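You operate a simulated robot arm through the tools that you are given. There is no shell and no other tool.

You are at the controls of a simulated robot arm. One attempt, no reset.

## Task
Free the float, try the counter's two grey cylinders on it and put the lighter one in the long tray.
Fine: one at a time; the other goes back where it stood; push the bolt in again.
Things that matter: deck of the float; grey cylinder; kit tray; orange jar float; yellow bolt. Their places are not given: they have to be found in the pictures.

The check looks at the end state, three seconds after you hand in, the way a careful person would. Anything else that was tipped, shoved, dropped, spilled or broken makes it a failure.

## Robot
A 7-joint arm with a fingered hand, fixed in place. Base frame: the origin is on the floor under the middle of its stand, x ahead of it, y to its left, z up. Lengths are in cm, angles in rad, forces in N, time in s.
It reaches about 133.3 cm from its shoulder. Its first joint turns from -1.204 to 3.002 rad. Payload 5 kg.
The tool frame sits at the grasp point between the pads (the TCP): z along the fingers, y along the line on which they close. The tips reach 3.2 cm beyond it. The gripper opens to 16 cm; its body begins 8.9 cm behind the TCP. The gripper is a hand of 3 fingers: y runs from the thumb to the fingers, the wrist lies at [0, 0, -25.2] in the tool frame, and closing takes about 1.5 s.
Orientation is told as [roll, pitch, yaw] about the base's x, y, z axes, in that order, counted from this pose: with the fingers straight down and closing along the base's y, the tool's x points along the base's -x, its y along +y and its z along -z.

## Interface
- The arm moves only by the tool arm_command. Its argument "commands" is a list of rows, each an object (a shift or turn left out is 0, a gripper value left out holds the last) with "angular": the turn, a rotation vector about the tool's x, y, z in units of 90 degrees (1.0 is 90 degrees), a list of three; "dp": the shift along the tool's x, y, z in units of 200 mm (1.0 is 200 mm), a list of three. In form: [{"angular": [wx, wy, wz], "dp": [dx, dy, dz]}, ...]. A call has 1 to 20 rows; each row is the pose to reach, as a shift and turn from the pose commanded when the call began, along the tool's axes at that moment. "gripper" is the gripper command, from -1 (shut) to 1 (fully open), values between in proportion, set as the call begins (left out, the last holds). A call with a number of a shift or a turn outside -1 to 1 is refused whole. A row lasts 0.2 s, in which the tool goes at most 5 cm and 0.15 rad; a call with a longer step from one row to the next is refused whole, and so is a gripper value outside its range. A pose out of reach is approached as far as the arm can. The call stops where the force on the tool passes 40 N (or 10 N more than at its start, if that is more) or the arm is blocked; 0.2 s more then pass. The fingers move at their own pace (about 10.8 cm/s each) and stop on an object; they squeeze with about 26 N. The grip force told is the motor's: it shows also when the fingers shut on nothing. Time passes only in rows, and 0.2 s behind the last, so rows that repeat a pose let the fingers close. The reply holds the time, the measured pose of the TCP, the force on the tool along the base axes, the opening and the grip force, in the units named above and with some noise, with the torque about the TCP (base axes, N m) and any sound that the robot's microphone picked up.
- Cameras (640 x 400 px; columns grow to the right, rows downward): "scene" is fixed at [4.97, 65.15, 157.35]; the picture's right is [-0.88, -0.47, 0.00], its down [-0.12, 0.22, -0.97] and it looks along [0.45, -0.86, -0.25] (base axes); focal length 374 px, centre (320, 200). "wrist" rides on the gripper at [6.5, -0.4, -11.6] in the tool frame; the picture's right is [0.06, 1.00, 0.00], its down [-0.87, 0.05, -0.49] and it looks along [-0.49, 0.03, 0.87] (tool axes); focal length 261 px, centre (320, 200).
- camera(camera): a new picture of that camera. No time passes.
- slide_trunk(by): slides the trunk up (or, below 0, down) by that many cm; the arm rides with it, the base frame stays. It gives what a move gives, with no picture.
- finger_targets(finger1, finger2, thumb_bend): sets how far each is bent, from 0 (flat) to 1 (curled in); at 0.3 the hand is open as for a grip, at 0.7 the pads meet at the TCP. One left out holds its place. A second passes; each finger stops where it meets its share of the squeeze, and holds until it gets a number again. A gripper value or a shape takes the hand back. It gives what a move gives, with no picture; readings hold the bend of each and the force on the fingers (four entries, about 0 where the hand has none), thumb and palm.
- hand_shape(shape): the hand has 3 fingers and takes this shape, open, in about a second: jaw (thumb against the fingers, like two jaws); tri (thumb and two fingers); tip (a fingertip pinch); poke (one finger out to press); point (the index stretched); flat (the hand flat); cup (the hand cupped); fist (a fist). The gripper value then closes the fingers along that shape, each until it touches; the sizes above hold for jaw. It gives what a move gives, with no picture.
- measure_at(camera, pixels): for up to 12 pixels [column, row] of the newest picture of that camera ("zoom" is the newest enlarged one), the place [x, y, z] in the base frame of the surface seen there, good to about 0.2 cm. No time passes.
- close_up(camera, box): a new picture of the part [left, top, right, bottom] of that camera's present view, enlarged. No time passes.
- hand_in(): hands the job in; it is judged then, once.

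Open the gripper and draw the arm clear of the work before you hand the job in, unless the task says otherwise.

The tools are called after "Request:" as a command line: name --argument value ..., lists and objects as JSON in quotes. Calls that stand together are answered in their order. arm_command: Moves the arm, as the interface text tells. Its arguments: {"type":"object","properties":{"commands":{"type":"array"},"gripper":{"type":"number"}},"required":["commands"]} The other tools are called the same way: slide_trunk (by) moves the trunk up or down; hand_shape (shape) gives the hand a shape; finger_targets (finger1, finger2, thumb_bend) moves the fingers one by one; camera (camera) takes a picture; measure_at (camera, pixels) gives the place of the surface under pixels of a picture; close_up (camera, box) takes an enlarged picture of a part of a camera's view; hand_in () hands the job in.

At the start:

```text
time: 0.0
ee_pos: [47.87, -50.31, 138.32]
tcp_rot: [0.001, 0.002, 0.001]
contact_force: [-1.0, -0.3, -0.4]
torque: [0.0, 0.01, 0.01]
width: 16.0
grip_force: 0.1
shape: jaw
bend: [0.3, 0.3, 0.3]
finger forces: [0.1, 0.0, 0.0, 0.0, 0.0, 0.0]
trunk travel left (down, up): [-85.0, 9.0]
```

scene: 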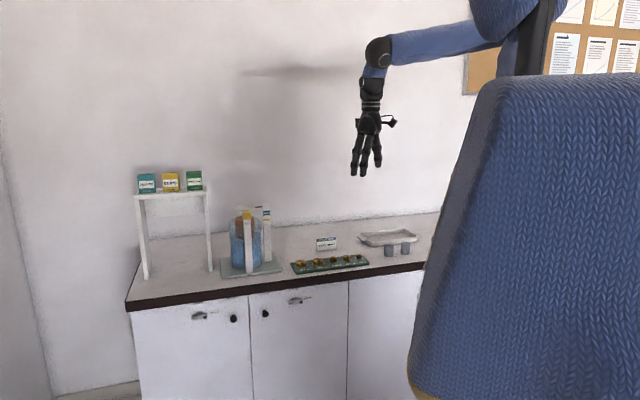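
wrist: 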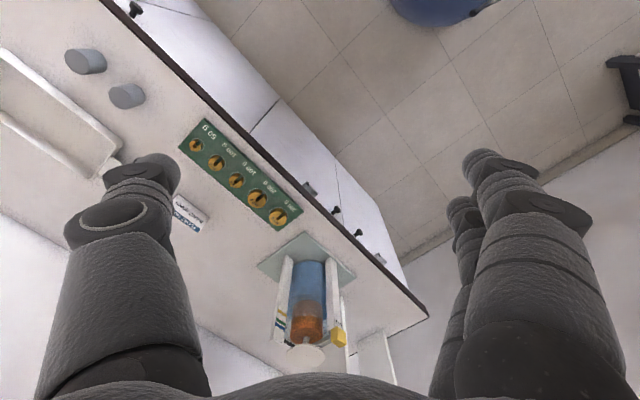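

The scene shows the counter with a jar device around (248,240), a weight tray at (330,263), two grey cylinders near (390,250)/(406,248) and a tray at (388,238). I take enlarged pictures to look closely.

Request:
close_up --camera "scene" --box '[200, 190, 300, 290]'

Request:
close_up --camera "scene" --box '[280, 210, 440, 290]'

Request:
close_up --camera "wrist" --box '[240, 220, 400, 380]'

Request:
close_up --camera "wrist" --box '[0, 30, 320, 250]'

```text
4.00 times, centred on (250, 240) of scene
```

zoom: 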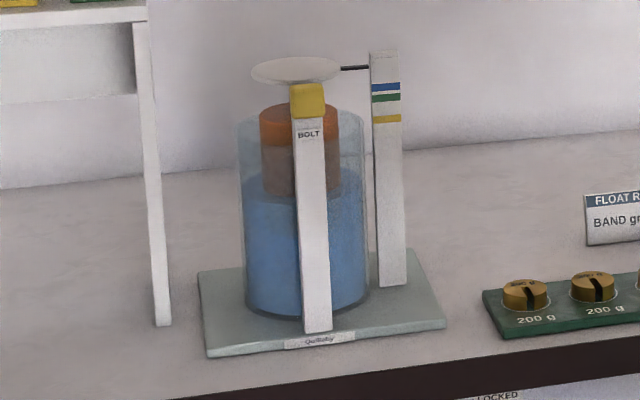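

```text
4.00 times, centred on (360, 250) of scene
```

zoom: 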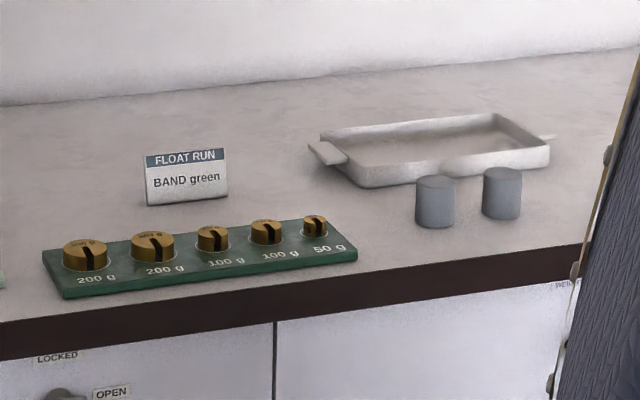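

```text
2.50 times, centred on (320, 300) of wrist
```

zoom: 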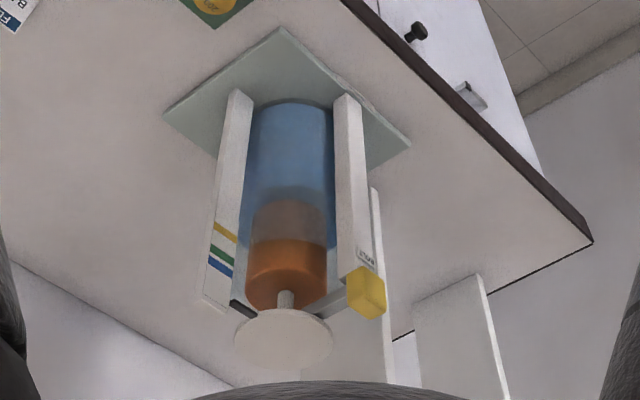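

```text
1.82 times, centred on (160, 140) of wrist
```

zoom: 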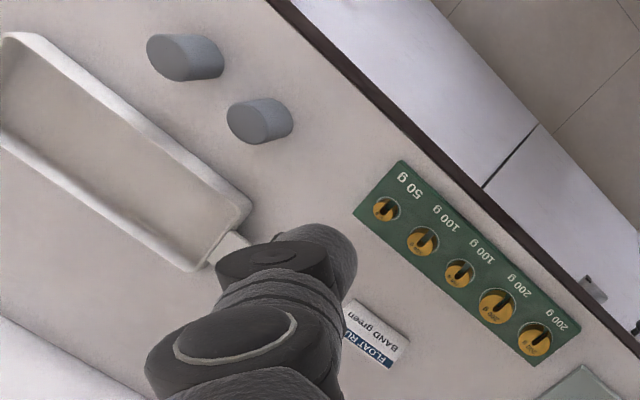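

I measure the main places: the device parts in the scene view first, then trays and cylinders from the wrist zoom currently held.

Request:
measure_at --camera "zoom" --pixels '[[176, 52], [250, 118], [155, 45], [210, 55], [270, 120], [100, 180], [200, 260], [250, 205], [10, 40], [300, 220], [200, 55], [285, 110]]'

Request:
close_up --camera "scene" --box '[225, 195, 275, 245]'

```text
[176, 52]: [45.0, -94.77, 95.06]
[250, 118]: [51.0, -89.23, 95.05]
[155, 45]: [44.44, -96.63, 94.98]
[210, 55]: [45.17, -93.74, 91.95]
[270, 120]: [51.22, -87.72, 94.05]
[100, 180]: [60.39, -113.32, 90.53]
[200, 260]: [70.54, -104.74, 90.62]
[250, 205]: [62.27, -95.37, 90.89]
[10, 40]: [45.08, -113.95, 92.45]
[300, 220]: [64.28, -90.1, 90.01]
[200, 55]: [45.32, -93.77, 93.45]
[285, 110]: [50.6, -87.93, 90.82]
```

```text
8.00 times, centred on (250, 220) of scene
```

zoom: 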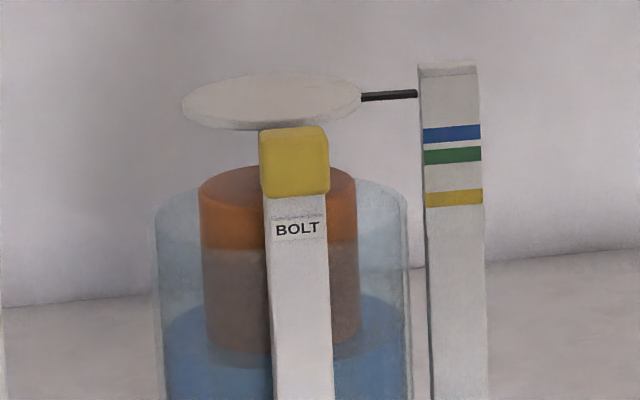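

The zoom shows the yellow bolt head at (294,162), the deck at (270,100), the pointer at (390,96) and the banded post at (455,150). I measure these.

Request:
measure_at --camera "zoom" --pixels '[[270, 165], [320, 165], [294, 132], [294, 190], [190, 105], [350, 98], [270, 80], [270, 115], [365, 97], [412, 94], [450, 70], [452, 155]]'

Request:
measure_at --camera "scene" --pixels '[[130, 300], [240, 285], [420, 262], [225, 275], [308, 262], [253, 270], [280, 262], [325, 243], [362, 238], [210, 270], [147, 275], [165, 188]]'

```text
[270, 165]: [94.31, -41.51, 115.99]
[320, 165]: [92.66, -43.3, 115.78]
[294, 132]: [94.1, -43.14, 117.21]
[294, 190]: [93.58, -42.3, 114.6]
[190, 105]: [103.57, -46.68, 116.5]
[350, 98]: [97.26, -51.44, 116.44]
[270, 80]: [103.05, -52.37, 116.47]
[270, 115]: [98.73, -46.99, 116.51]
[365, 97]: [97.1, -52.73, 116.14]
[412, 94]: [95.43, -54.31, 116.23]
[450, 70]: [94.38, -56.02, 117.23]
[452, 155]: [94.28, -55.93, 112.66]
```

```text
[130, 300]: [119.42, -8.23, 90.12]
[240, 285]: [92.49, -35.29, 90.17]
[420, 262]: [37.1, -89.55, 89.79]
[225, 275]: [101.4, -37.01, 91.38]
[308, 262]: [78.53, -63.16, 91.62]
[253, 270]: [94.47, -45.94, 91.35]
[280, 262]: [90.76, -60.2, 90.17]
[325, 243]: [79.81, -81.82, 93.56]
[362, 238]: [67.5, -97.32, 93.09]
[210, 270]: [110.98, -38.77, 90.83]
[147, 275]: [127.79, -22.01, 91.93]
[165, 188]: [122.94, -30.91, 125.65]
```

The deck centre is near (101,-49.5,116.5), the bolt head near (94,-42.6,116), and the counter's front edge runs diagonally at 45°. I move the hand forward at the same height (free space) for a better wrist view of the bolt.

Request:
arm_command --commands '[{"dp": [-0.2, 0.05, 0]}, {"dp": [-0.4, 0.1, 0]}, {"dp": [-0.6, 0.15, 0]}, {"dp": [-0.8, 0.2, 0]}, {"dp": [-1.0, 0.25, 0]}]'

Request:
camera --camera "wrist"

Request:
camera --camera "scene"

```text
time: 1.2
ee_pos: [67.83, -45.2, 138.49]
tcp_rot: [0.001, 0.001, 0.0]
contact_force: [0.5, -0.4, 1.2]
torque: [-0.02, 0.05, 0.02]
width: 16.0
grip_force: 0.1
shape: jaw
bend: [0.3, 0.3, 0.3]
finger forces: [0.0, 0.0, 0.0, 0.0, 0.0, 0.0]
trunk travel left (down, up): [-85.0, 9.0]
```

```text
taken
```

wrist: 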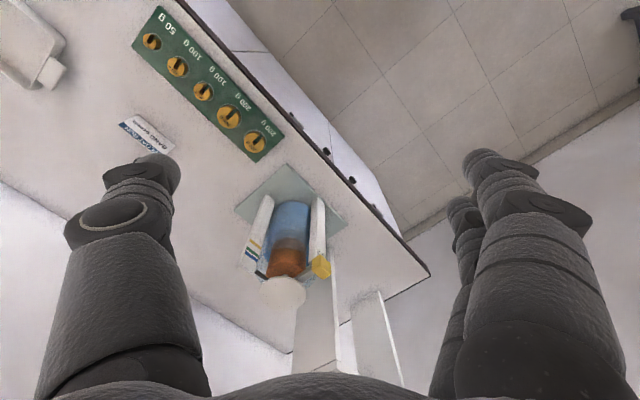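

```text
taken
```

scene: 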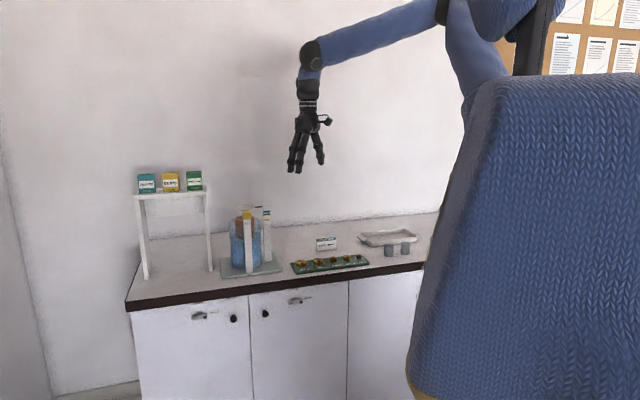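

The hand can reach further out easily. I now turn the hand 45° so its closing line runs along the counter front (camera facing the bolt from the front) and come closer above it, tips staying above 123 cm.

Request:
arm_command --commands '[{"dp": [-0.16, 0.06, 0.05], "angular": [0, 0, 0.083]}, {"dp": [-0.32, 0.11, 0.1], "angular": [0, 0, 0.166]}, {"dp": [-0.48, 0.17, 0.15], "angular": [0, 0, 0.25]}, {"dp": [-0.64, 0.22, 0.2], "angular": [0, 0, 0.333]}, {"dp": [-0.8, 0.28, 0.25], "angular": [0, 0, 0.416]}, {"dp": [-0.95, 0.33, 0.3], "angular": [0, 0, 0.5]}]'

Request:
camera --camera "wrist"

```text
time: 2.6
ee_pos: [86.95, -38.72, 132.25]
tcp_rot: [-0.001, 0.002, -0.788]
contact_force: [-0.2, -0.8, 0.2]
torque: [-0.03, 0.04, -0.02]
width: 15.99
grip_force: 0.1
shape: jaw
bend: [0.3, 0.3, 0.3]
finger forces: [0.0, 0.0, 0.0, 0.0, 0.0, 0.0]
trunk travel left (down, up): [-85.0, 9.0]
```

```text
taken
```

wrist: 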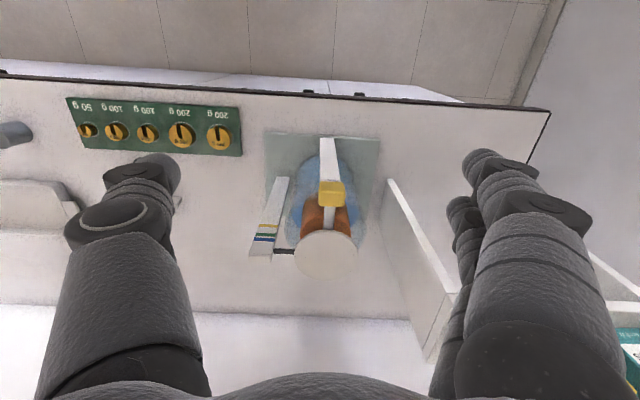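

Request:
close_up --camera "wrist" --box '[240, 120, 400, 300]'

```text
2.22 times, centred on (320, 210) of wrist
```

zoom: 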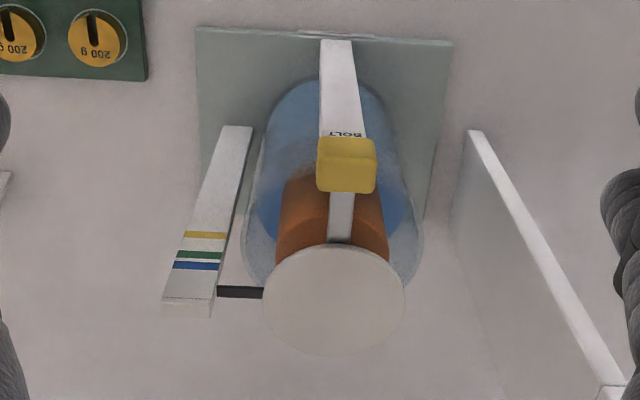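

The zoom shows the yellow head at (347,165), the bolt bar at (340,215) running under the deck (335,300), and the pointer at (240,292). I measure them.

Request:
measure_at --camera "zoom" --pixels '[[322, 140], [372, 142], [320, 182], [374, 184], [347, 165], [347, 190], [332, 215], [350, 215], [335, 255], [335, 345], [268, 300], [400, 290]]'

Request:
measure_at --camera "wrist" --pixels '[[260, 248], [248, 250], [272, 253], [283, 251], [265, 224], [265, 240], [320, 150], [337, 150], [333, 175], [395, 190], [430, 350], [325, 255]]'

```text
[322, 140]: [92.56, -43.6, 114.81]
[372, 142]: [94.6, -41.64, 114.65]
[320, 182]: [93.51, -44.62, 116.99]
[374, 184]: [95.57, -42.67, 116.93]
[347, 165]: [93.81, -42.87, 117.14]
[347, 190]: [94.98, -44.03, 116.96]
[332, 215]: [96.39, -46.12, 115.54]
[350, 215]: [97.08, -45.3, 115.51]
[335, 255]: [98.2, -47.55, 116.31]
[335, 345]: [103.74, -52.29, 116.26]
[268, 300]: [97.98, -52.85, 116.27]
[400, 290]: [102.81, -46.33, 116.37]
```

```text
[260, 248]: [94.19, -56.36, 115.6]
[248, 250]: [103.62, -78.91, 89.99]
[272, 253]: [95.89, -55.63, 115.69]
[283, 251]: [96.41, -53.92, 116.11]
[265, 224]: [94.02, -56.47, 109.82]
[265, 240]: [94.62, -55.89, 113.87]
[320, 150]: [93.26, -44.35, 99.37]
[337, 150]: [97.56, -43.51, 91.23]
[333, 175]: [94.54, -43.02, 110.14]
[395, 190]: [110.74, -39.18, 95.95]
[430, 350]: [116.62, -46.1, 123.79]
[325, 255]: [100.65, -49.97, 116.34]
```

The head spans about 3.0 × 2.2 × 2.5 cm, sitting over the front post with the bar under the deck. I measure my own fingertips to know their spread relative to the TCP.

Request:
measure_at --camera "wrist" --pixels '[[155, 160], [140, 180], [170, 170], [120, 220], [485, 158], [520, 165], [458, 203], [470, 215], [560, 215], [540, 260], [455, 240], [130, 270]]'

```text
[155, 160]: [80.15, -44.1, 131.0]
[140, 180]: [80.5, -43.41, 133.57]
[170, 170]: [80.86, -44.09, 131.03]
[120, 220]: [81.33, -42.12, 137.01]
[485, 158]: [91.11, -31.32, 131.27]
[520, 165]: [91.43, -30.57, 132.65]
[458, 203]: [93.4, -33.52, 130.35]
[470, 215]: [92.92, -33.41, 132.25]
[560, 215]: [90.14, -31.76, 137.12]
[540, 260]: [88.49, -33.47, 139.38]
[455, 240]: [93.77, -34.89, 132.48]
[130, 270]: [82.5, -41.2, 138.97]
```

In jaw shape the two fingers sit at about ±1.6 cm along tool x and the thumb at 0, so on the 2.2 cm deep head the fingers would just catch its edges. I try the fingertip-pinch shape here in free space to see whether a finger lines up with the thumb.

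Request:
hand_shape --shape "tip"

Request:
camera --camera "wrist"

```text
time: 3.5
ee_pos: [86.68, -38.7, 132.47]
tcp_rot: [0.001, 0.0, -0.787]
contact_force: [-0.2, 0.5, -0.3]
torque: [-0.02, 0.02, 0.0]
width: 16.0
grip_force: 0.0
shape: tip
bend: [0.3, 0.3, 0.3]
finger forces: [0.0, 0.0, 0.1, 0.0, 0.0, 0.0]
trunk travel left (down, up): [-85.0, 9.0]
```

```text
taken
```

wrist: 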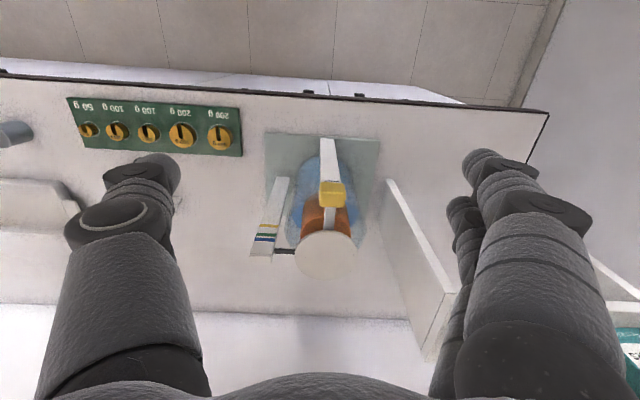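

The tip shape looks the same while open. I go back to jaw and close partway in free air (about 3 cm) to see how the fingers lie at that width.

Request:
hand_shape --shape "jaw"

Request:
arm_command --commands '[{"dp": [0, 0, 0]}, {"dp": [0, 0, 0]}, {"dp": [0, 0, 0]}, {"dp": [0, 0, 0]}, {"dp": [0, 0, 0]}, {"dp": [0, 0, 0]}]' --gripper -0.6

Request:
camera --camera "wrist"

Request:
close_up --camera "scene" --box '[200, 100, 320, 280]'

```text
time: 4.4
ee_pos: [86.67, -38.64, 132.41]
tcp_rot: [0.0, -0.001, -0.786]
contact_force: [-0.4, 0.1, 0.3]
torque: [0.0, 0.04, -0.02]
width: 16.01
grip_force: 0.0
shape: jaw
bend: [0.3, 0.3, 0.3]
finger forces: [0.1, 0.0, 0.0, 0.0, 0.0, 0.0]
trunk travel left (down, up): [-85.0, 9.0]
```

```text
time: 5.8
ee_pos: [86.62, -38.69, 132.47]
tcp_rot: [0.001, -0.002, -0.785]
contact_force: [-1.3, 0.1, 0.0]
torque: [0.0, 0.01, 0.02]
width: 3.22
grip_force: 0.1
shape: jaw
bend: [0.73, 0.73, 0.7]
finger forces: [0.0, 0.0, 0.0, 0.0, 0.1, 0.1]
trunk travel left (down, up): [-85.0, 9.0]
```

```text
taken
```

wrist: 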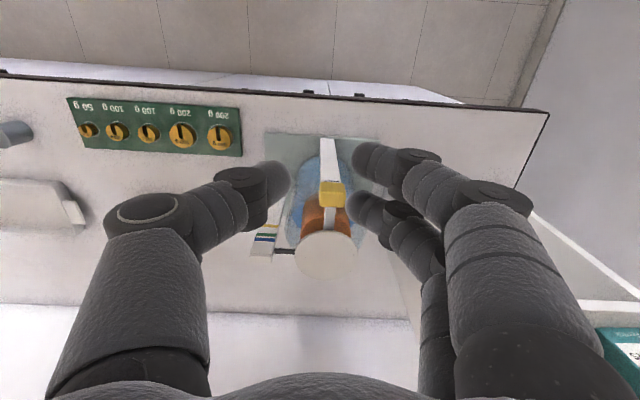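

```text
2.22 times, centred on (260, 190) of scene
```

zoom: 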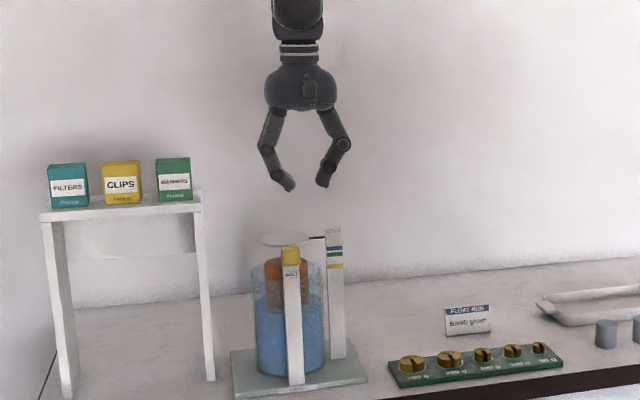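

At 3.2 cm width the thumb tip is at (275,175) and finger tips at (372,155) and (365,210). I measure them relative to the TCP.

Request:
measure_at --camera "wrist" --pixels '[[286, 175], [275, 172], [265, 195], [245, 190], [358, 157], [370, 150], [385, 170], [352, 205], [362, 203], [385, 225], [405, 165], [225, 210]]'

```text
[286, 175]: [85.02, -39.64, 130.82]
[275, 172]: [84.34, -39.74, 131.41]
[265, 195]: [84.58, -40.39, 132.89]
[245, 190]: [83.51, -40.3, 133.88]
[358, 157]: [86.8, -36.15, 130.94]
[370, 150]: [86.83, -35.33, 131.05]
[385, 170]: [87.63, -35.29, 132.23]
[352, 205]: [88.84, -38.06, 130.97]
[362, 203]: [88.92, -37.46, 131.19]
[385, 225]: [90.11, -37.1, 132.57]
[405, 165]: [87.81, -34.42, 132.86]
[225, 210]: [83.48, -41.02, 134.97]
```

Fingertips are rounded (~0.85 cm radius) and at the head width will wedge on both head edges with the thumb centred, which is fine. I open to 8 cm, shift over the bolt head (u=36, n=-97.3) and descend to TCP z≈121 to verify alignment.

Request:
arm_command --commands '[{"dp": [-0.14, 0.03, 0]}, {"dp": [-0.28, 0.065, 0]}, {"dp": [-0.425, 0.0975, 0]}, {"dp": [-0.425, 0.0975, 0.15]}, {"dp": [-0.425, 0.0975, 0.3]}, {"dp": [-0.425, 0.0975, 0.45]}, {"dp": [-0.425, 0.0975, 0.565]}, {"dp": [-0.425, 0.0975, 0.565]}]' --gripper 0.0

Request:
camera --camera "wrist"

Request:
close_up --camera "scene" --box '[210, 170, 290, 250]'

```text
time: 7.6
ee_pos: [93.95, -43.29, 120.9]
tcp_rot: [0.0, 0.0, -0.783]
contact_force: [0.0, 0.2, 0.4]
torque: [0.02, 0.0, 0.01]
width: 7.93
grip_force: 0.0
shape: jaw
bend: [0.72, 0.72, 0.7]
finger forces: [0.0, 0.0, 0.1, 0.0, 0.1, 0.0]
out of reach, approached as far as the arm can: row 3
trunk travel left (down, up): [-85.0, 9.0]
```

```text
taken
```

wrist: 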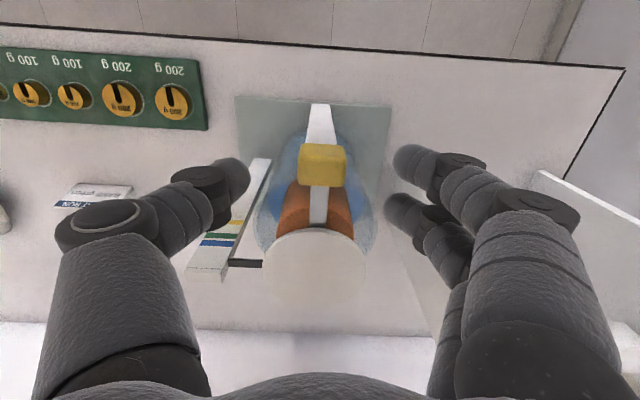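

```text
5.00 times, centred on (250, 210) of scene
```

zoom: 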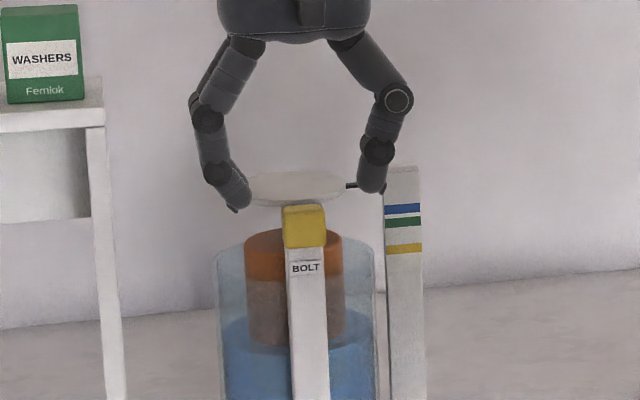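

The arm reports row 3 was at the limit of reach, though the present pose (93.95,-43.29,120.9) is good. I look at the whole scene to judge the arm's configuration and shoulder height.

Request:
camera --camera "scene"

Request:
measure_at --camera "scene" --pixels '[[262, 85], [265, 115], [330, 60], [400, 20], [440, 10], [470, 40], [490, 10], [500, 30], [480, 70], [255, 150]]'

Request:
measure_at --camera "wrist" --pixels '[[303, 148], [344, 150], [300, 182], [344, 184], [322, 165], [318, 230], [238, 175], [410, 158], [398, 210], [312, 205], [324, 205], [310, 310]]'

```text
taken
```

scene: 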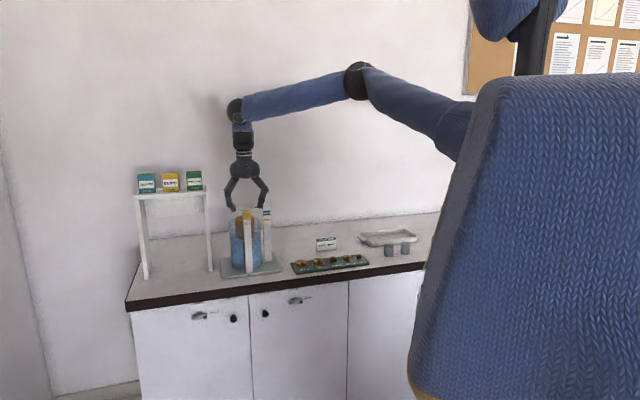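

```text
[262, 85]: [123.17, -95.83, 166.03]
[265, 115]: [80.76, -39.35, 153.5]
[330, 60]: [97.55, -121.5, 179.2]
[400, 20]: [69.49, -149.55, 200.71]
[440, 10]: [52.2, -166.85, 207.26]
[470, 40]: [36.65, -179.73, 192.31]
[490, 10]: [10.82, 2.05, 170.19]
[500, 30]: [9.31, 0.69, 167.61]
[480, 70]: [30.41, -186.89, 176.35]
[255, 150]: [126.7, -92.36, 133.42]
```

```text
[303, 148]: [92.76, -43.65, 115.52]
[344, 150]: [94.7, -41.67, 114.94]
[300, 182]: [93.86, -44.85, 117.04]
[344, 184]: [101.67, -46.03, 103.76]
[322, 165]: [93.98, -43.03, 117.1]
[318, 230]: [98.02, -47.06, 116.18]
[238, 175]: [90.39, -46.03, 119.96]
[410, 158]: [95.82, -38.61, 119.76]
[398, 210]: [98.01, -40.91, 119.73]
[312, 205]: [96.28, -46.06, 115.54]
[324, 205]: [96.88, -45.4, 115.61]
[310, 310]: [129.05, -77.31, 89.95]
```

The fingers straddle the head symmetrically (thumb tip u≈31.4, finger tips u≈40.5, head centre u=36.0). I lower 4 cm to TCP z≈117 and close on the head.

Request:
arm_command --commands '[{"dp": [0, 0, 0.1]}, {"dp": [0, 0, 0.2]}, {"dp": [0, 0, 0.2]}]'

Request:
arm_command --commands '[{"dp": [0, 0, 0]}, {"dp": [0, 0, 0]}, {"dp": [0, 0, 0]}, {"dp": [0, 0, 0]}, {"dp": [0, 0, 0]}, {"dp": [0, 0, 0]}]' --gripper -1.0

Request:
camera --camera "wrist"

Request:
close_up --camera "scene" --box '[210, 170, 290, 250]'

```text
time: 8.4
ee_pos: [93.99, -43.35, 117.13]
tcp_rot: [0.006, -0.002, -0.785]
contact_force: [-0.2, -0.2, 0.7]
torque: [0.03, 0.05, -0.01]
width: 7.95
grip_force: 0.0
shape: jaw
bend: [0.72, 0.72, 0.7]
finger forces: [0.0, 0.1, 0.0, 0.0, 0.0, 0.0]
trunk travel left (down, up): [-85.0, 9.0]
```

```text
time: 9.8
ee_pos: [94.05, -43.38, 117.09]
tcp_rot: [0.003, -0.001, -0.785]
contact_force: [-0.4, 0.1, -2.1]
torque: [0.0, 0.01, 0.04]
width: 2.51
grip_force: 25.7
shape: jaw
bend: [0.73, 0.73, 0.7]
finger forces: [10.9, 11.6, 0.0, 0.0, 23.3, 0.0]
trunk travel left (down, up): [-85.0, 9.0]
```

```text
taken
```

wrist: 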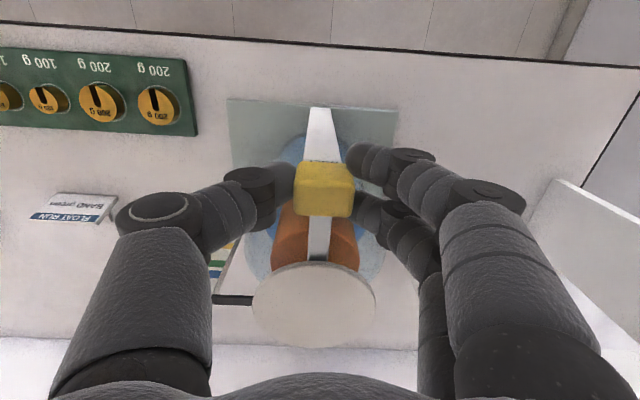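

```text
5.00 times, centred on (250, 210) of scene
```

zoom: 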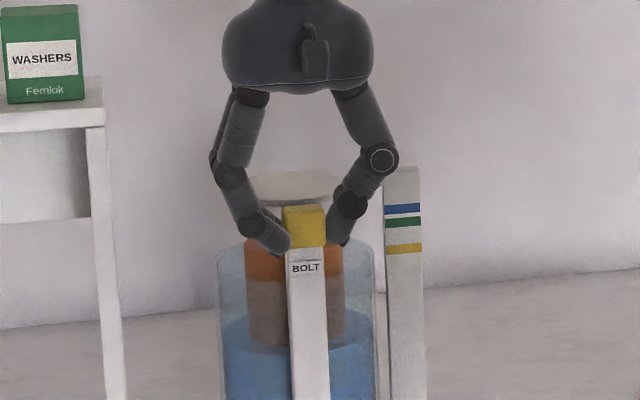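

The head is gripped evenly (finger forces 10.9/11.6/23.3 N). I pull it toward the front (tool +x) 4 cm in 1 cm steps.

Request:
arm_command --commands '[{"dp": [0.05, 0, 0]}, {"dp": [0.1, 0, 0]}, {"dp": [0.15, 0, 0]}, {"dp": [0.2, 0, 0]}, {"dp": [0.2, 0, 0]}]'

Request:
camera --camera "wrist"

Request:
close_up --camera "scene" --box '[210, 170, 290, 250]'

```text
time: 11.0
ee_pos: [91.5, -41.03, 116.96]
tcp_rot: [0.001, 0.002, -0.79]
contact_force: [11.4, -28.3, 1.5]
torque: [-0.58, -0.27, 0.28]
width: 2.22
grip_force: 26.3
shape: jaw
bend: [0.75, 0.73, 0.7]
finger forces: [0.0, 13.6, 0.1, 0.0, 25.6, 0.0]
trunk travel left (down, up): [-85.0, 9.0]
```

```text
taken
```

wrist: 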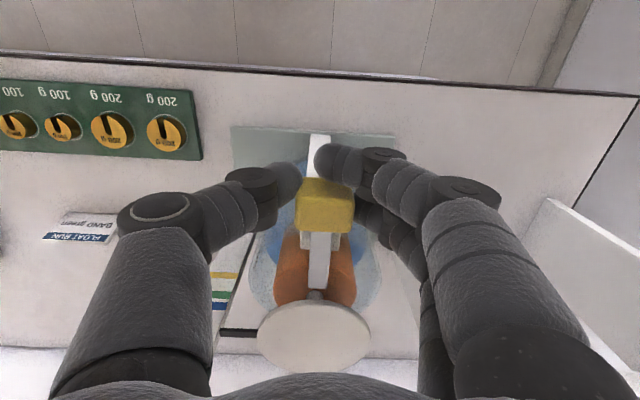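

```text
5.00 times, centred on (250, 210) of scene
```

zoom: 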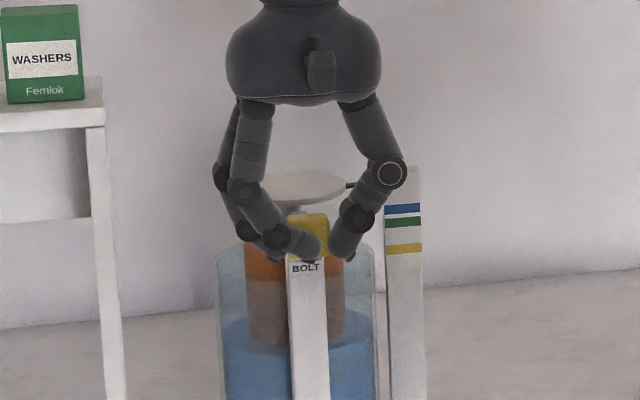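

The hand moved 3.5 cm with ~28 N resistance, and finger 1 slipped in front of the head. I zoom and measure where the head is now.

Request:
close_up --camera "wrist" --box '[240, 130, 400, 290]'

```text
2.50 times, centred on (320, 210) of wrist
```

zoom: 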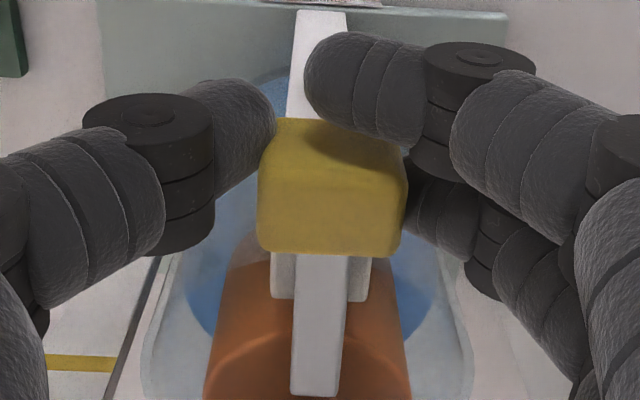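

Request:
measure_at --camera "zoom" --pixels '[[290, 160], [370, 190], [265, 190], [402, 200], [330, 245], [270, 245], [395, 248], [282, 275], [360, 280], [320, 300], [315, 385], [320, 60]]'

Request:
measure_at --camera "wrist" --pixels '[[315, 285], [310, 300], [316, 297], [313, 368], [315, 340], [240, 334]]'

```text
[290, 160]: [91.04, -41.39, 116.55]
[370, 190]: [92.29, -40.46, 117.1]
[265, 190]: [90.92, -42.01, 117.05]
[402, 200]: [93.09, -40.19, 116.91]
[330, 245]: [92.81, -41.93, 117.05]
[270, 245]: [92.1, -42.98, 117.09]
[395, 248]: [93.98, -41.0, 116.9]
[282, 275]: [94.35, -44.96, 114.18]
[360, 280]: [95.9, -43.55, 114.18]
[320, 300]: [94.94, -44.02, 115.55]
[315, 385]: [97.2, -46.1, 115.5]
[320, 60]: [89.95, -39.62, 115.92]
```

```text
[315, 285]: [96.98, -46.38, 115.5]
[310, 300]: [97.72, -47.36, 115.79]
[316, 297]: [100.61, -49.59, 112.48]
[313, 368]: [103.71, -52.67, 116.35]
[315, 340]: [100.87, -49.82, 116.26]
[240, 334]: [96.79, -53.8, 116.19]
```

The head has moved about 2.6 cm out and the bar's end seems to be at about n=-101.4, just outside the deck's edge (n=-102.7). I look at that area to confirm it is clear.

Request:
close_up --camera "wrist" --box '[250, 220, 390, 380]'

Request:
close_up --camera "scene" --box '[230, 190, 280, 240]'

```text
2.50 times, centred on (320, 300) of wrist
```

zoom: 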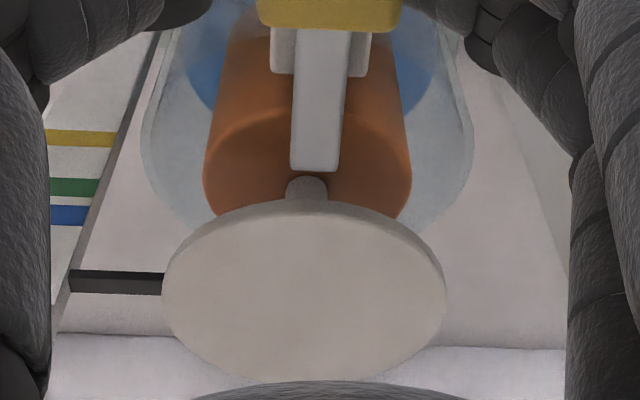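

```text
8.00 times, centred on (255, 215) of scene
```

zoom: 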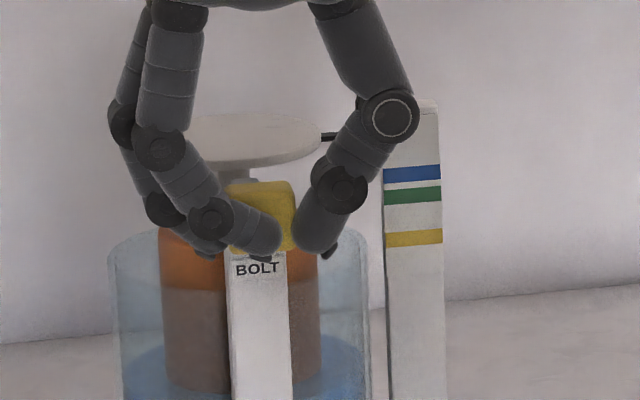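

The bar end is visibly clear of the deck and stem, and the head has come up against its stop. I open the fingers to about 8 cm without moving the arm.

Request:
arm_command --commands '[{"dp": [0, 0, 0]}, {"dp": [0, 0, 0]}, {"dp": [0, 0, 0]}, {"dp": [0, 0, 0]}, {"dp": [0, 0, 0]}]' --gripper 0.0

Request:
camera --camera "wrist"

Request:
close_up --camera "wrist" --box '[200, 120, 440, 380]'

```text
time: 12.2
ee_pos: [91.41, -40.43, 117.15]
tcp_rot: [0.0, 0.004, -0.785]
contact_force: [0.8, -1.1, -0.2]
torque: [0.01, 0.0, -0.01]
width: 7.94
grip_force: 0.1
shape: jaw
bend: [0.72, 0.72, 0.7]
finger forces: [0.0, 0.0, 0.0, 0.0, 0.1, 0.0]
trunk travel left (down, up): [-85.0, 9.0]
```

```text
taken
```

wrist: 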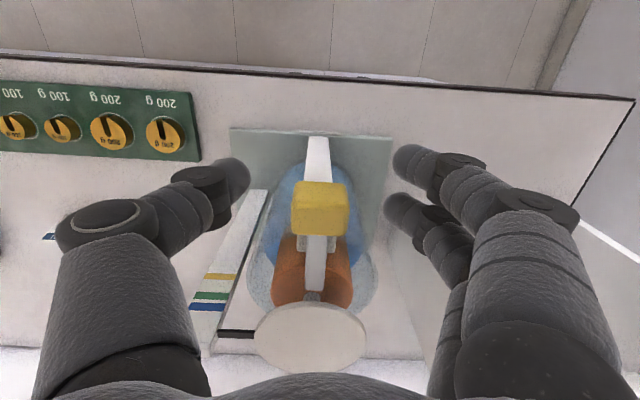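

```text
1.54 times, centred on (320, 250) of wrist
```

zoom: 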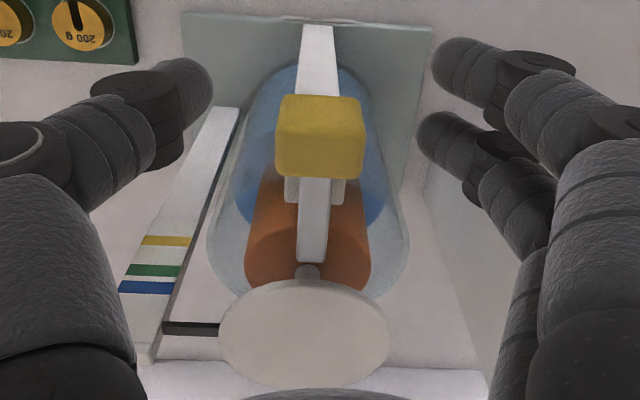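

Request:
measure_at --camera "zoom" --pixels '[[320, 165], [282, 160], [360, 165], [312, 255], [290, 195], [345, 200], [305, 290], [305, 335], [200, 328], [170, 327], [140, 350], [150, 287]]'

```text
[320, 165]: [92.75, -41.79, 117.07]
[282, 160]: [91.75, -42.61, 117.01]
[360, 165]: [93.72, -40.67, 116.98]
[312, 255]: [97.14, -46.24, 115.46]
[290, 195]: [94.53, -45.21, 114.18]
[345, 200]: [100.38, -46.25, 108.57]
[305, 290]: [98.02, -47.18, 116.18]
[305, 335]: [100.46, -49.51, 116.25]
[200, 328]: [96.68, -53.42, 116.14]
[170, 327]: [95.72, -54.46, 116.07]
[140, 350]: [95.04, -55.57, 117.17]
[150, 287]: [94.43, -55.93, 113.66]
```

The bolt bar now ends 1.3 cm short of the deck's edge, the float is free and its deck still reads z≈116.2 with the pointer at 116.1. I raise the hand straight up, then back a little from the counter.

Request:
arm_command --commands '[{"dp": [0, 0, -0.1]}, {"dp": [0, 0, -0.25]}, {"dp": [0.05, 0, -0.4]}, {"dp": [0.15, 0, -0.55]}, {"dp": [0.25, 0, -0.7]}, {"dp": [0.35, 0, -0.75]}]'

Request:
camera --camera "wrist"

Request:
close_up --camera "scene" --box '[230, 190, 280, 240]'

```text
time: 13.6
ee_pos: [86.46, -35.51, 132.23]
tcp_rot: [0.0, 0.001, -0.786]
contact_force: [0.5, 1.3, -0.3]
torque: [-0.03, -0.01, -0.01]
width: 7.94
grip_force: 0.0
shape: jaw
bend: [0.72, 0.72, 0.7]
finger forces: [0.0, 0.0, 0.0, 0.0, 0.1, 0.0]
trunk travel left (down, up): [-85.0, 9.0]
```

```text
taken
```

wrist: 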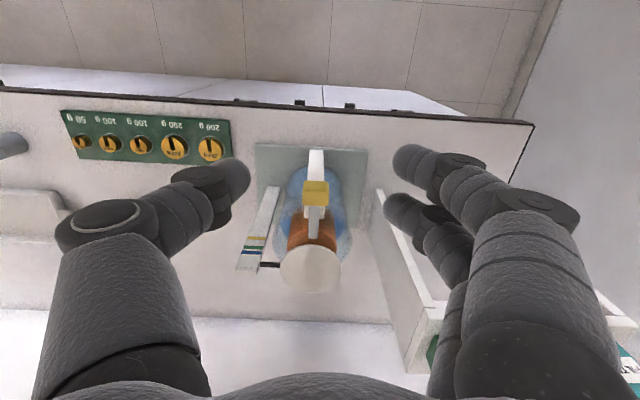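

```text
8.00 times, centred on (255, 215) of scene
```

zoom: 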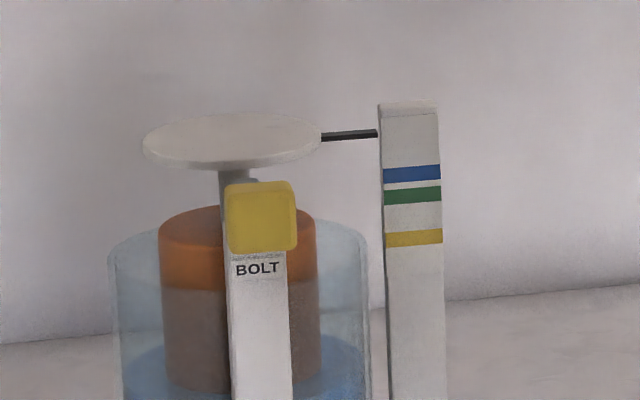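

The bolt is out and nothing else moved. I swing along the counter front at z≈132 toward the cylinders while turning the hand so its closing line will be across the counter (front–back).

Request:
arm_command --commands '[{"dp": [0, -0.16, 0], "angular": [0, 0, -0.083]}, {"dp": [0, -0.33, 0], "angular": [0, 0, -0.166]}, {"dp": [0, -0.5, 0], "angular": [0, 0, -0.25]}, {"dp": [0, -0.67, 0], "angular": [0, 0, -0.333]}, {"dp": [0, -0.84, 0], "angular": [0, 0, -0.416]}, {"dp": [0, -1.0, 0], "angular": [0, 0, -0.5]}]'

Request:
arm_command --commands '[{"dp": [0.14, -0.14, 0]}, {"dp": [0.28, -0.28, 0]}, {"dp": [0.42, -0.42, 0]}, {"dp": [0.56, -0.56, 0]}, {"dp": [0.707, -0.707, 0]}]'

Request:
arm_command --commands '[{"dp": [0.12, -0.12, 0], "angular": [0, 0, -0.083]}, {"dp": [0.24, -0.24, 0], "angular": [0, 0, -0.166]}, {"dp": [0.36, -0.36, 0], "angular": [0, 0, -0.25]}, {"dp": [0.48, -0.48, 0], "angular": [0, 0, -0.333]}, {"dp": [0.6, -0.6, 0], "angular": [0, 0, -0.416]}, {"dp": [0.707, -0.707, 0], "angular": [0, 0, -0.5]}]'

Request:
camera --camera "wrist"

Request:
camera --camera "scene"

```text
time: 15.0
ee_pos: [72.25, -49.6, 132.05]
tcp_rot: [0.002, -0.003, 0.002]
contact_force: [-0.6, 0.1, 0.2]
torque: [0.04, -0.01, -0.02]
width: 7.94
grip_force: 0.1
shape: jaw
bend: [0.72, 0.72, 0.7]
finger forces: [0.0, 0.1, 0.1, 0.0, 0.0, 0.0]
trunk travel left (down, up): [-85.0, 9.0]
```

```text
time: 16.2
ee_pos: [58.09, -63.91, 132.07]
tcp_rot: [0.001, -0.001, 0.0]
contact_force: [-1.0, -1.3, -0.5]
torque: [0.03, -0.01, -0.01]
width: 7.98
grip_force: 0.1
shape: jaw
bend: [0.72, 0.72, 0.7]
finger forces: [0.1, 0.0, 0.0, 0.0, 0.1, 0.1]
trunk travel left (down, up): [-85.0, 9.0]
```

```text
time: 17.6
ee_pos: [43.88, -77.94, 132.04]
tcp_rot: [0.001, -0.004, 0.789]
contact_force: [0.0, -1.1, -0.5]
torque: [0.0, -0.03, 0.02]
width: 7.98
grip_force: 0.0
shape: jaw
bend: [0.72, 0.72, 0.7]
finger forces: [0.0, 0.1, 0.1, 0.0, 0.0, 0.0]
trunk travel left (down, up): [-85.0, 9.0]
```

```text
taken
```

wrist: 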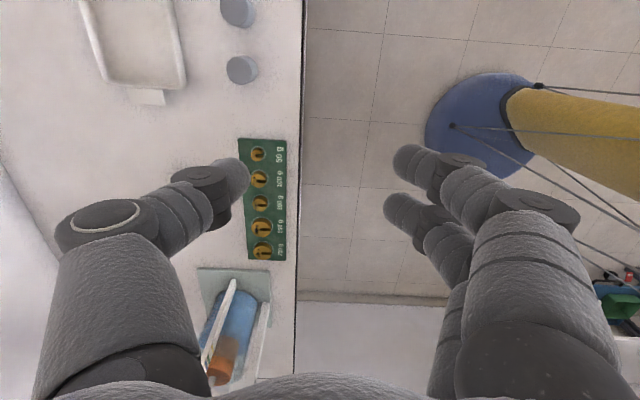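

```text
taken
```

scene: 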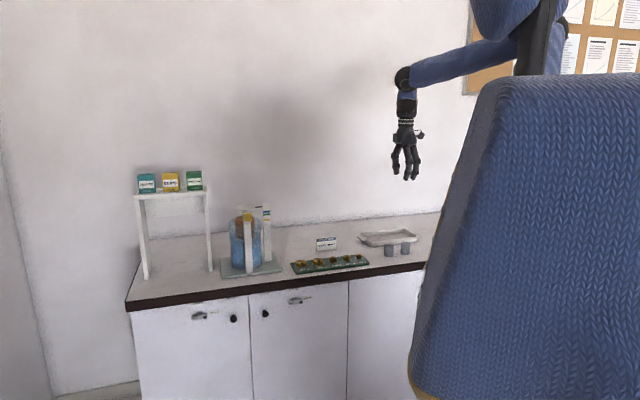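

The cylinders appear at (242,70) and (238,12) and the tray at (140,45). I zoom in and measure the cylinder tops and the tray.

Request:
close_up --camera "wrist" --box '[70, 0, 310, 150]'

```text
2.67 times, centred on (190, 75) of wrist
```

zoom: 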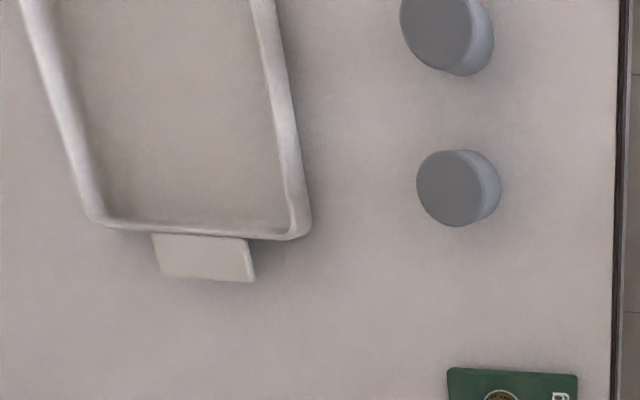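

Request:
measure_at --camera "zoom" --pixels '[[450, 190], [420, 190], [480, 188], [450, 156], [455, 222], [405, 20], [470, 25], [437, 60], [300, 200], [80, 190], [265, 10], [200, 110]]'

```text
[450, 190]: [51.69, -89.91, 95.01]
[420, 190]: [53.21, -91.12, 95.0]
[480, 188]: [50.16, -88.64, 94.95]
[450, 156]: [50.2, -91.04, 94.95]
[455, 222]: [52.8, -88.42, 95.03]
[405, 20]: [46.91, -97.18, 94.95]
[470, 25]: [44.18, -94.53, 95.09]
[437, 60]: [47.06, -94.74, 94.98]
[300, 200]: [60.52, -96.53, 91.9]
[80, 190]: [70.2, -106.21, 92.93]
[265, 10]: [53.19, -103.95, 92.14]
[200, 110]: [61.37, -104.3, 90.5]
```

Cylinder tops: B centre ≈ (51.7,-89.9) and A centre ≈ (45.5,-95.9), radius 1.9, top z=95.0; the tray interior lies at n≈-112…-124. Before gripping I check how far the arm can reach with the hand upright by moving out above the tray at a safe height.

Request:
arm_command --commands '[{"dp": [0.06, -0.15, 0.15]}, {"dp": [0.12, -0.3, 0.3]}, {"dp": [0.18, -0.45, 0.45]}, {"dp": [0.24, -0.6, 0.6]}, {"dp": [0.3, -0.75, 0.75]}]'

Request:
arm_command --commands '[{"dp": [0, -0.18, 0.12]}, {"dp": [0, -0.36, 0.25]}, {"dp": [0, -0.54, 0.37]}, {"dp": [0, -0.735, 0.5]}, {"dp": [0, -0.735, 0.5]}]'

Request:
camera --camera "scene"

Request:
camera --camera "wrist"

```text
time: 18.8
ee_pos: [50.33, -92.8, 116.85]
tcp_rot: [0.0, 0.001, 0.786]
contact_force: [0.0, 0.2, 0.2]
torque: [0.02, 0.01, -0.01]
width: 7.97
grip_force: 0.0
shape: jaw
bend: [0.72, 0.72, 0.7]
finger forces: [0.1, 0.0, 0.1, 0.1, 0.0, 0.0]
trunk travel left (down, up): [-85.0, 9.0]
```

```text
time: 20.0
ee_pos: [60.59, -103.17, 106.58]
tcp_rot: [0.002, -0.002, 0.787]
contact_force: [-0.1, -0.3, -0.8]
torque: [0.04, 0.05, 0.0]
width: 7.97
grip_force: 0.1
shape: jaw
bend: [0.72, 0.72, 0.7]
finger forces: [0.1, 0.1, 0.1, 0.1, 0.0, 0.0]
trunk travel left (down, up): [-85.0, 9.0]
```

```text
taken
```

scene: 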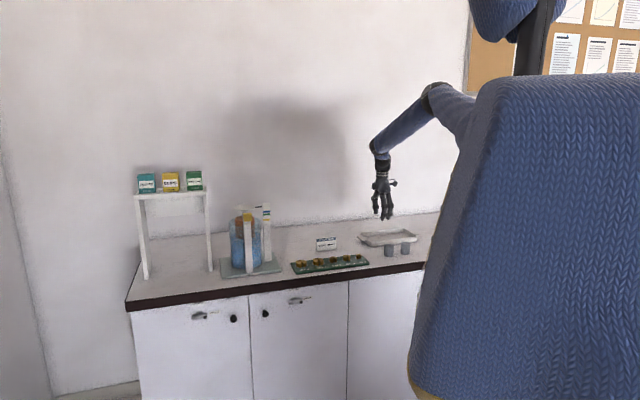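

```text
taken
```

wrist: 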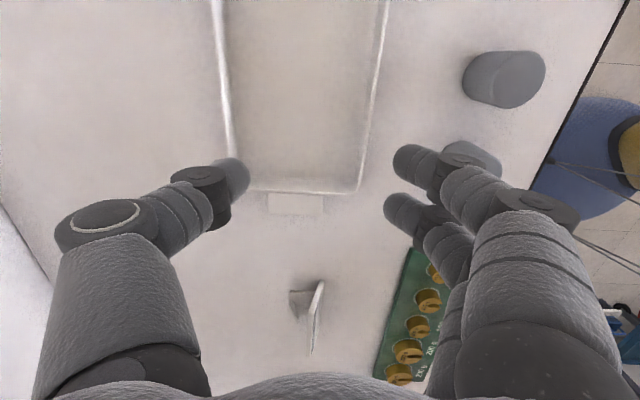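

The upright hand reaches the tray area (60.6,-103.2) fine. While here I measure the tray's floor and rims precisely.

Request:
measure_at --camera "wrist" --pixels '[[300, 100], [300, 160], [235, 130], [222, 60], [365, 150], [378, 60], [300, 192], [300, 185], [250, 110], [355, 110], [300, 20], [290, 205]]'

Request:
close_up --camera "wrist" --box '[190, 0, 560, 230]'

```text
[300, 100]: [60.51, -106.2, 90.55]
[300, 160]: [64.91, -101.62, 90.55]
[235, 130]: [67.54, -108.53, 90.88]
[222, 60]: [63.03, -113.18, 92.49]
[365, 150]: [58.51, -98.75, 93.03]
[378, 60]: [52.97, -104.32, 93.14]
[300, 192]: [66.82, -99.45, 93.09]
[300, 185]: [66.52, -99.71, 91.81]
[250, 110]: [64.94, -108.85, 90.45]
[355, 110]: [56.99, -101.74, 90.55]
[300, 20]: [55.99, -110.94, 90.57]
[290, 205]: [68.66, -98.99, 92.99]
```

```text
1.73 times, centred on (375, 115) of wrist
```

zoom: 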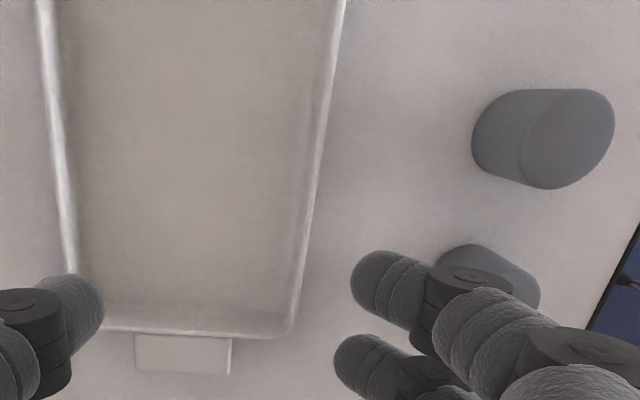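

The tray floor is z=90.5 with rims at 93.1 and its inside spans n≈-112…-124, u<-24. Now I move above cylinder B (u=-27.05, n=-100.1) at z=107 and descend to z≈100 with 8 cm opening to verify alignment.

Request:
arm_command --commands '[{"dp": [-0.037, 0.2, 0]}, {"dp": [-0.074, 0.4, 0]}, {"dp": [-0.11, 0.6, 0]}, {"dp": [-0.1475, 0.795, 0]}, {"dp": [-0.1475, 0.795, 0.18]}, {"dp": [-0.1475, 0.795, 0.35]}, {"dp": [-0.1475, 0.795, 0.35]}]' --gripper 0.0

Request:
camera --camera "wrist"

Request:
close_up --camera "scene" --box '[350, 190, 430, 270]'

```text
time: 21.6
ee_pos: [51.34, -89.56, 99.86]
tcp_rot: [0.0, 0.001, 0.784]
contact_force: [0.4, 0.3, 0.9]
torque: [-0.05, -0.03, 0.01]
width: 7.97
grip_force: 0.0
shape: jaw
bend: [0.72, 0.72, 0.7]
finger forces: [0.0, 0.0, 0.1, 0.0, 0.0, 0.1]
trunk travel left (down, up): [-85.0, 9.0]
```

```text
taken
```

wrist: 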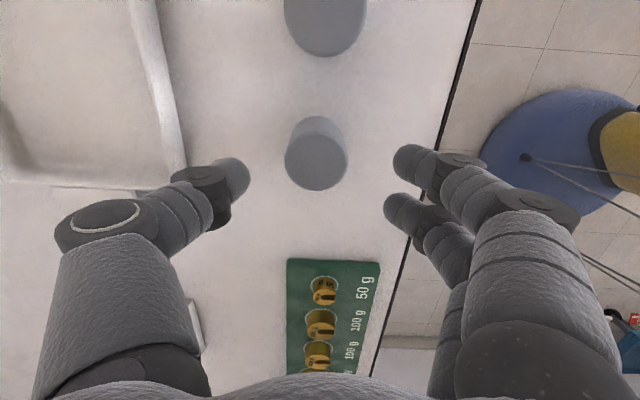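

```text
5.00 times, centred on (390, 230) of scene
```

zoom: 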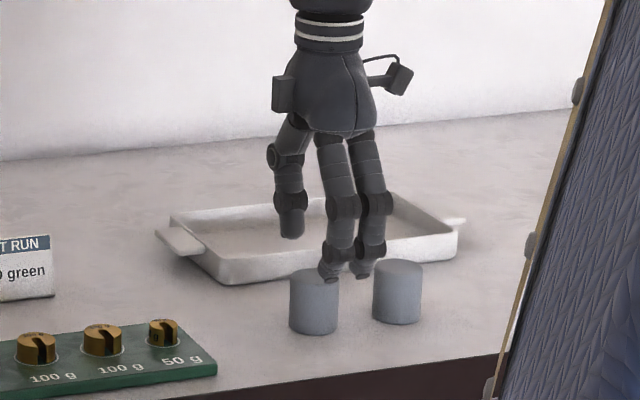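

I measure the top rim of cylinder B around (317,158) to check centring under the hand.

Request:
measure_at --camera "wrist" --pixels '[[288, 158], [344, 158], [316, 130], [316, 187], [317, 158], [325, 30], [296, 25], [362, 20], [325, 53]]'

```text
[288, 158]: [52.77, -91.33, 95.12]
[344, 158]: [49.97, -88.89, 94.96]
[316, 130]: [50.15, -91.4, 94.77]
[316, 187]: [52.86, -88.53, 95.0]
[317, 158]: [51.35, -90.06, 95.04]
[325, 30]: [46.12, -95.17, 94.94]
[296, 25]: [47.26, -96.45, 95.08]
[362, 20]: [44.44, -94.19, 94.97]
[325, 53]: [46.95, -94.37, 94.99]
```

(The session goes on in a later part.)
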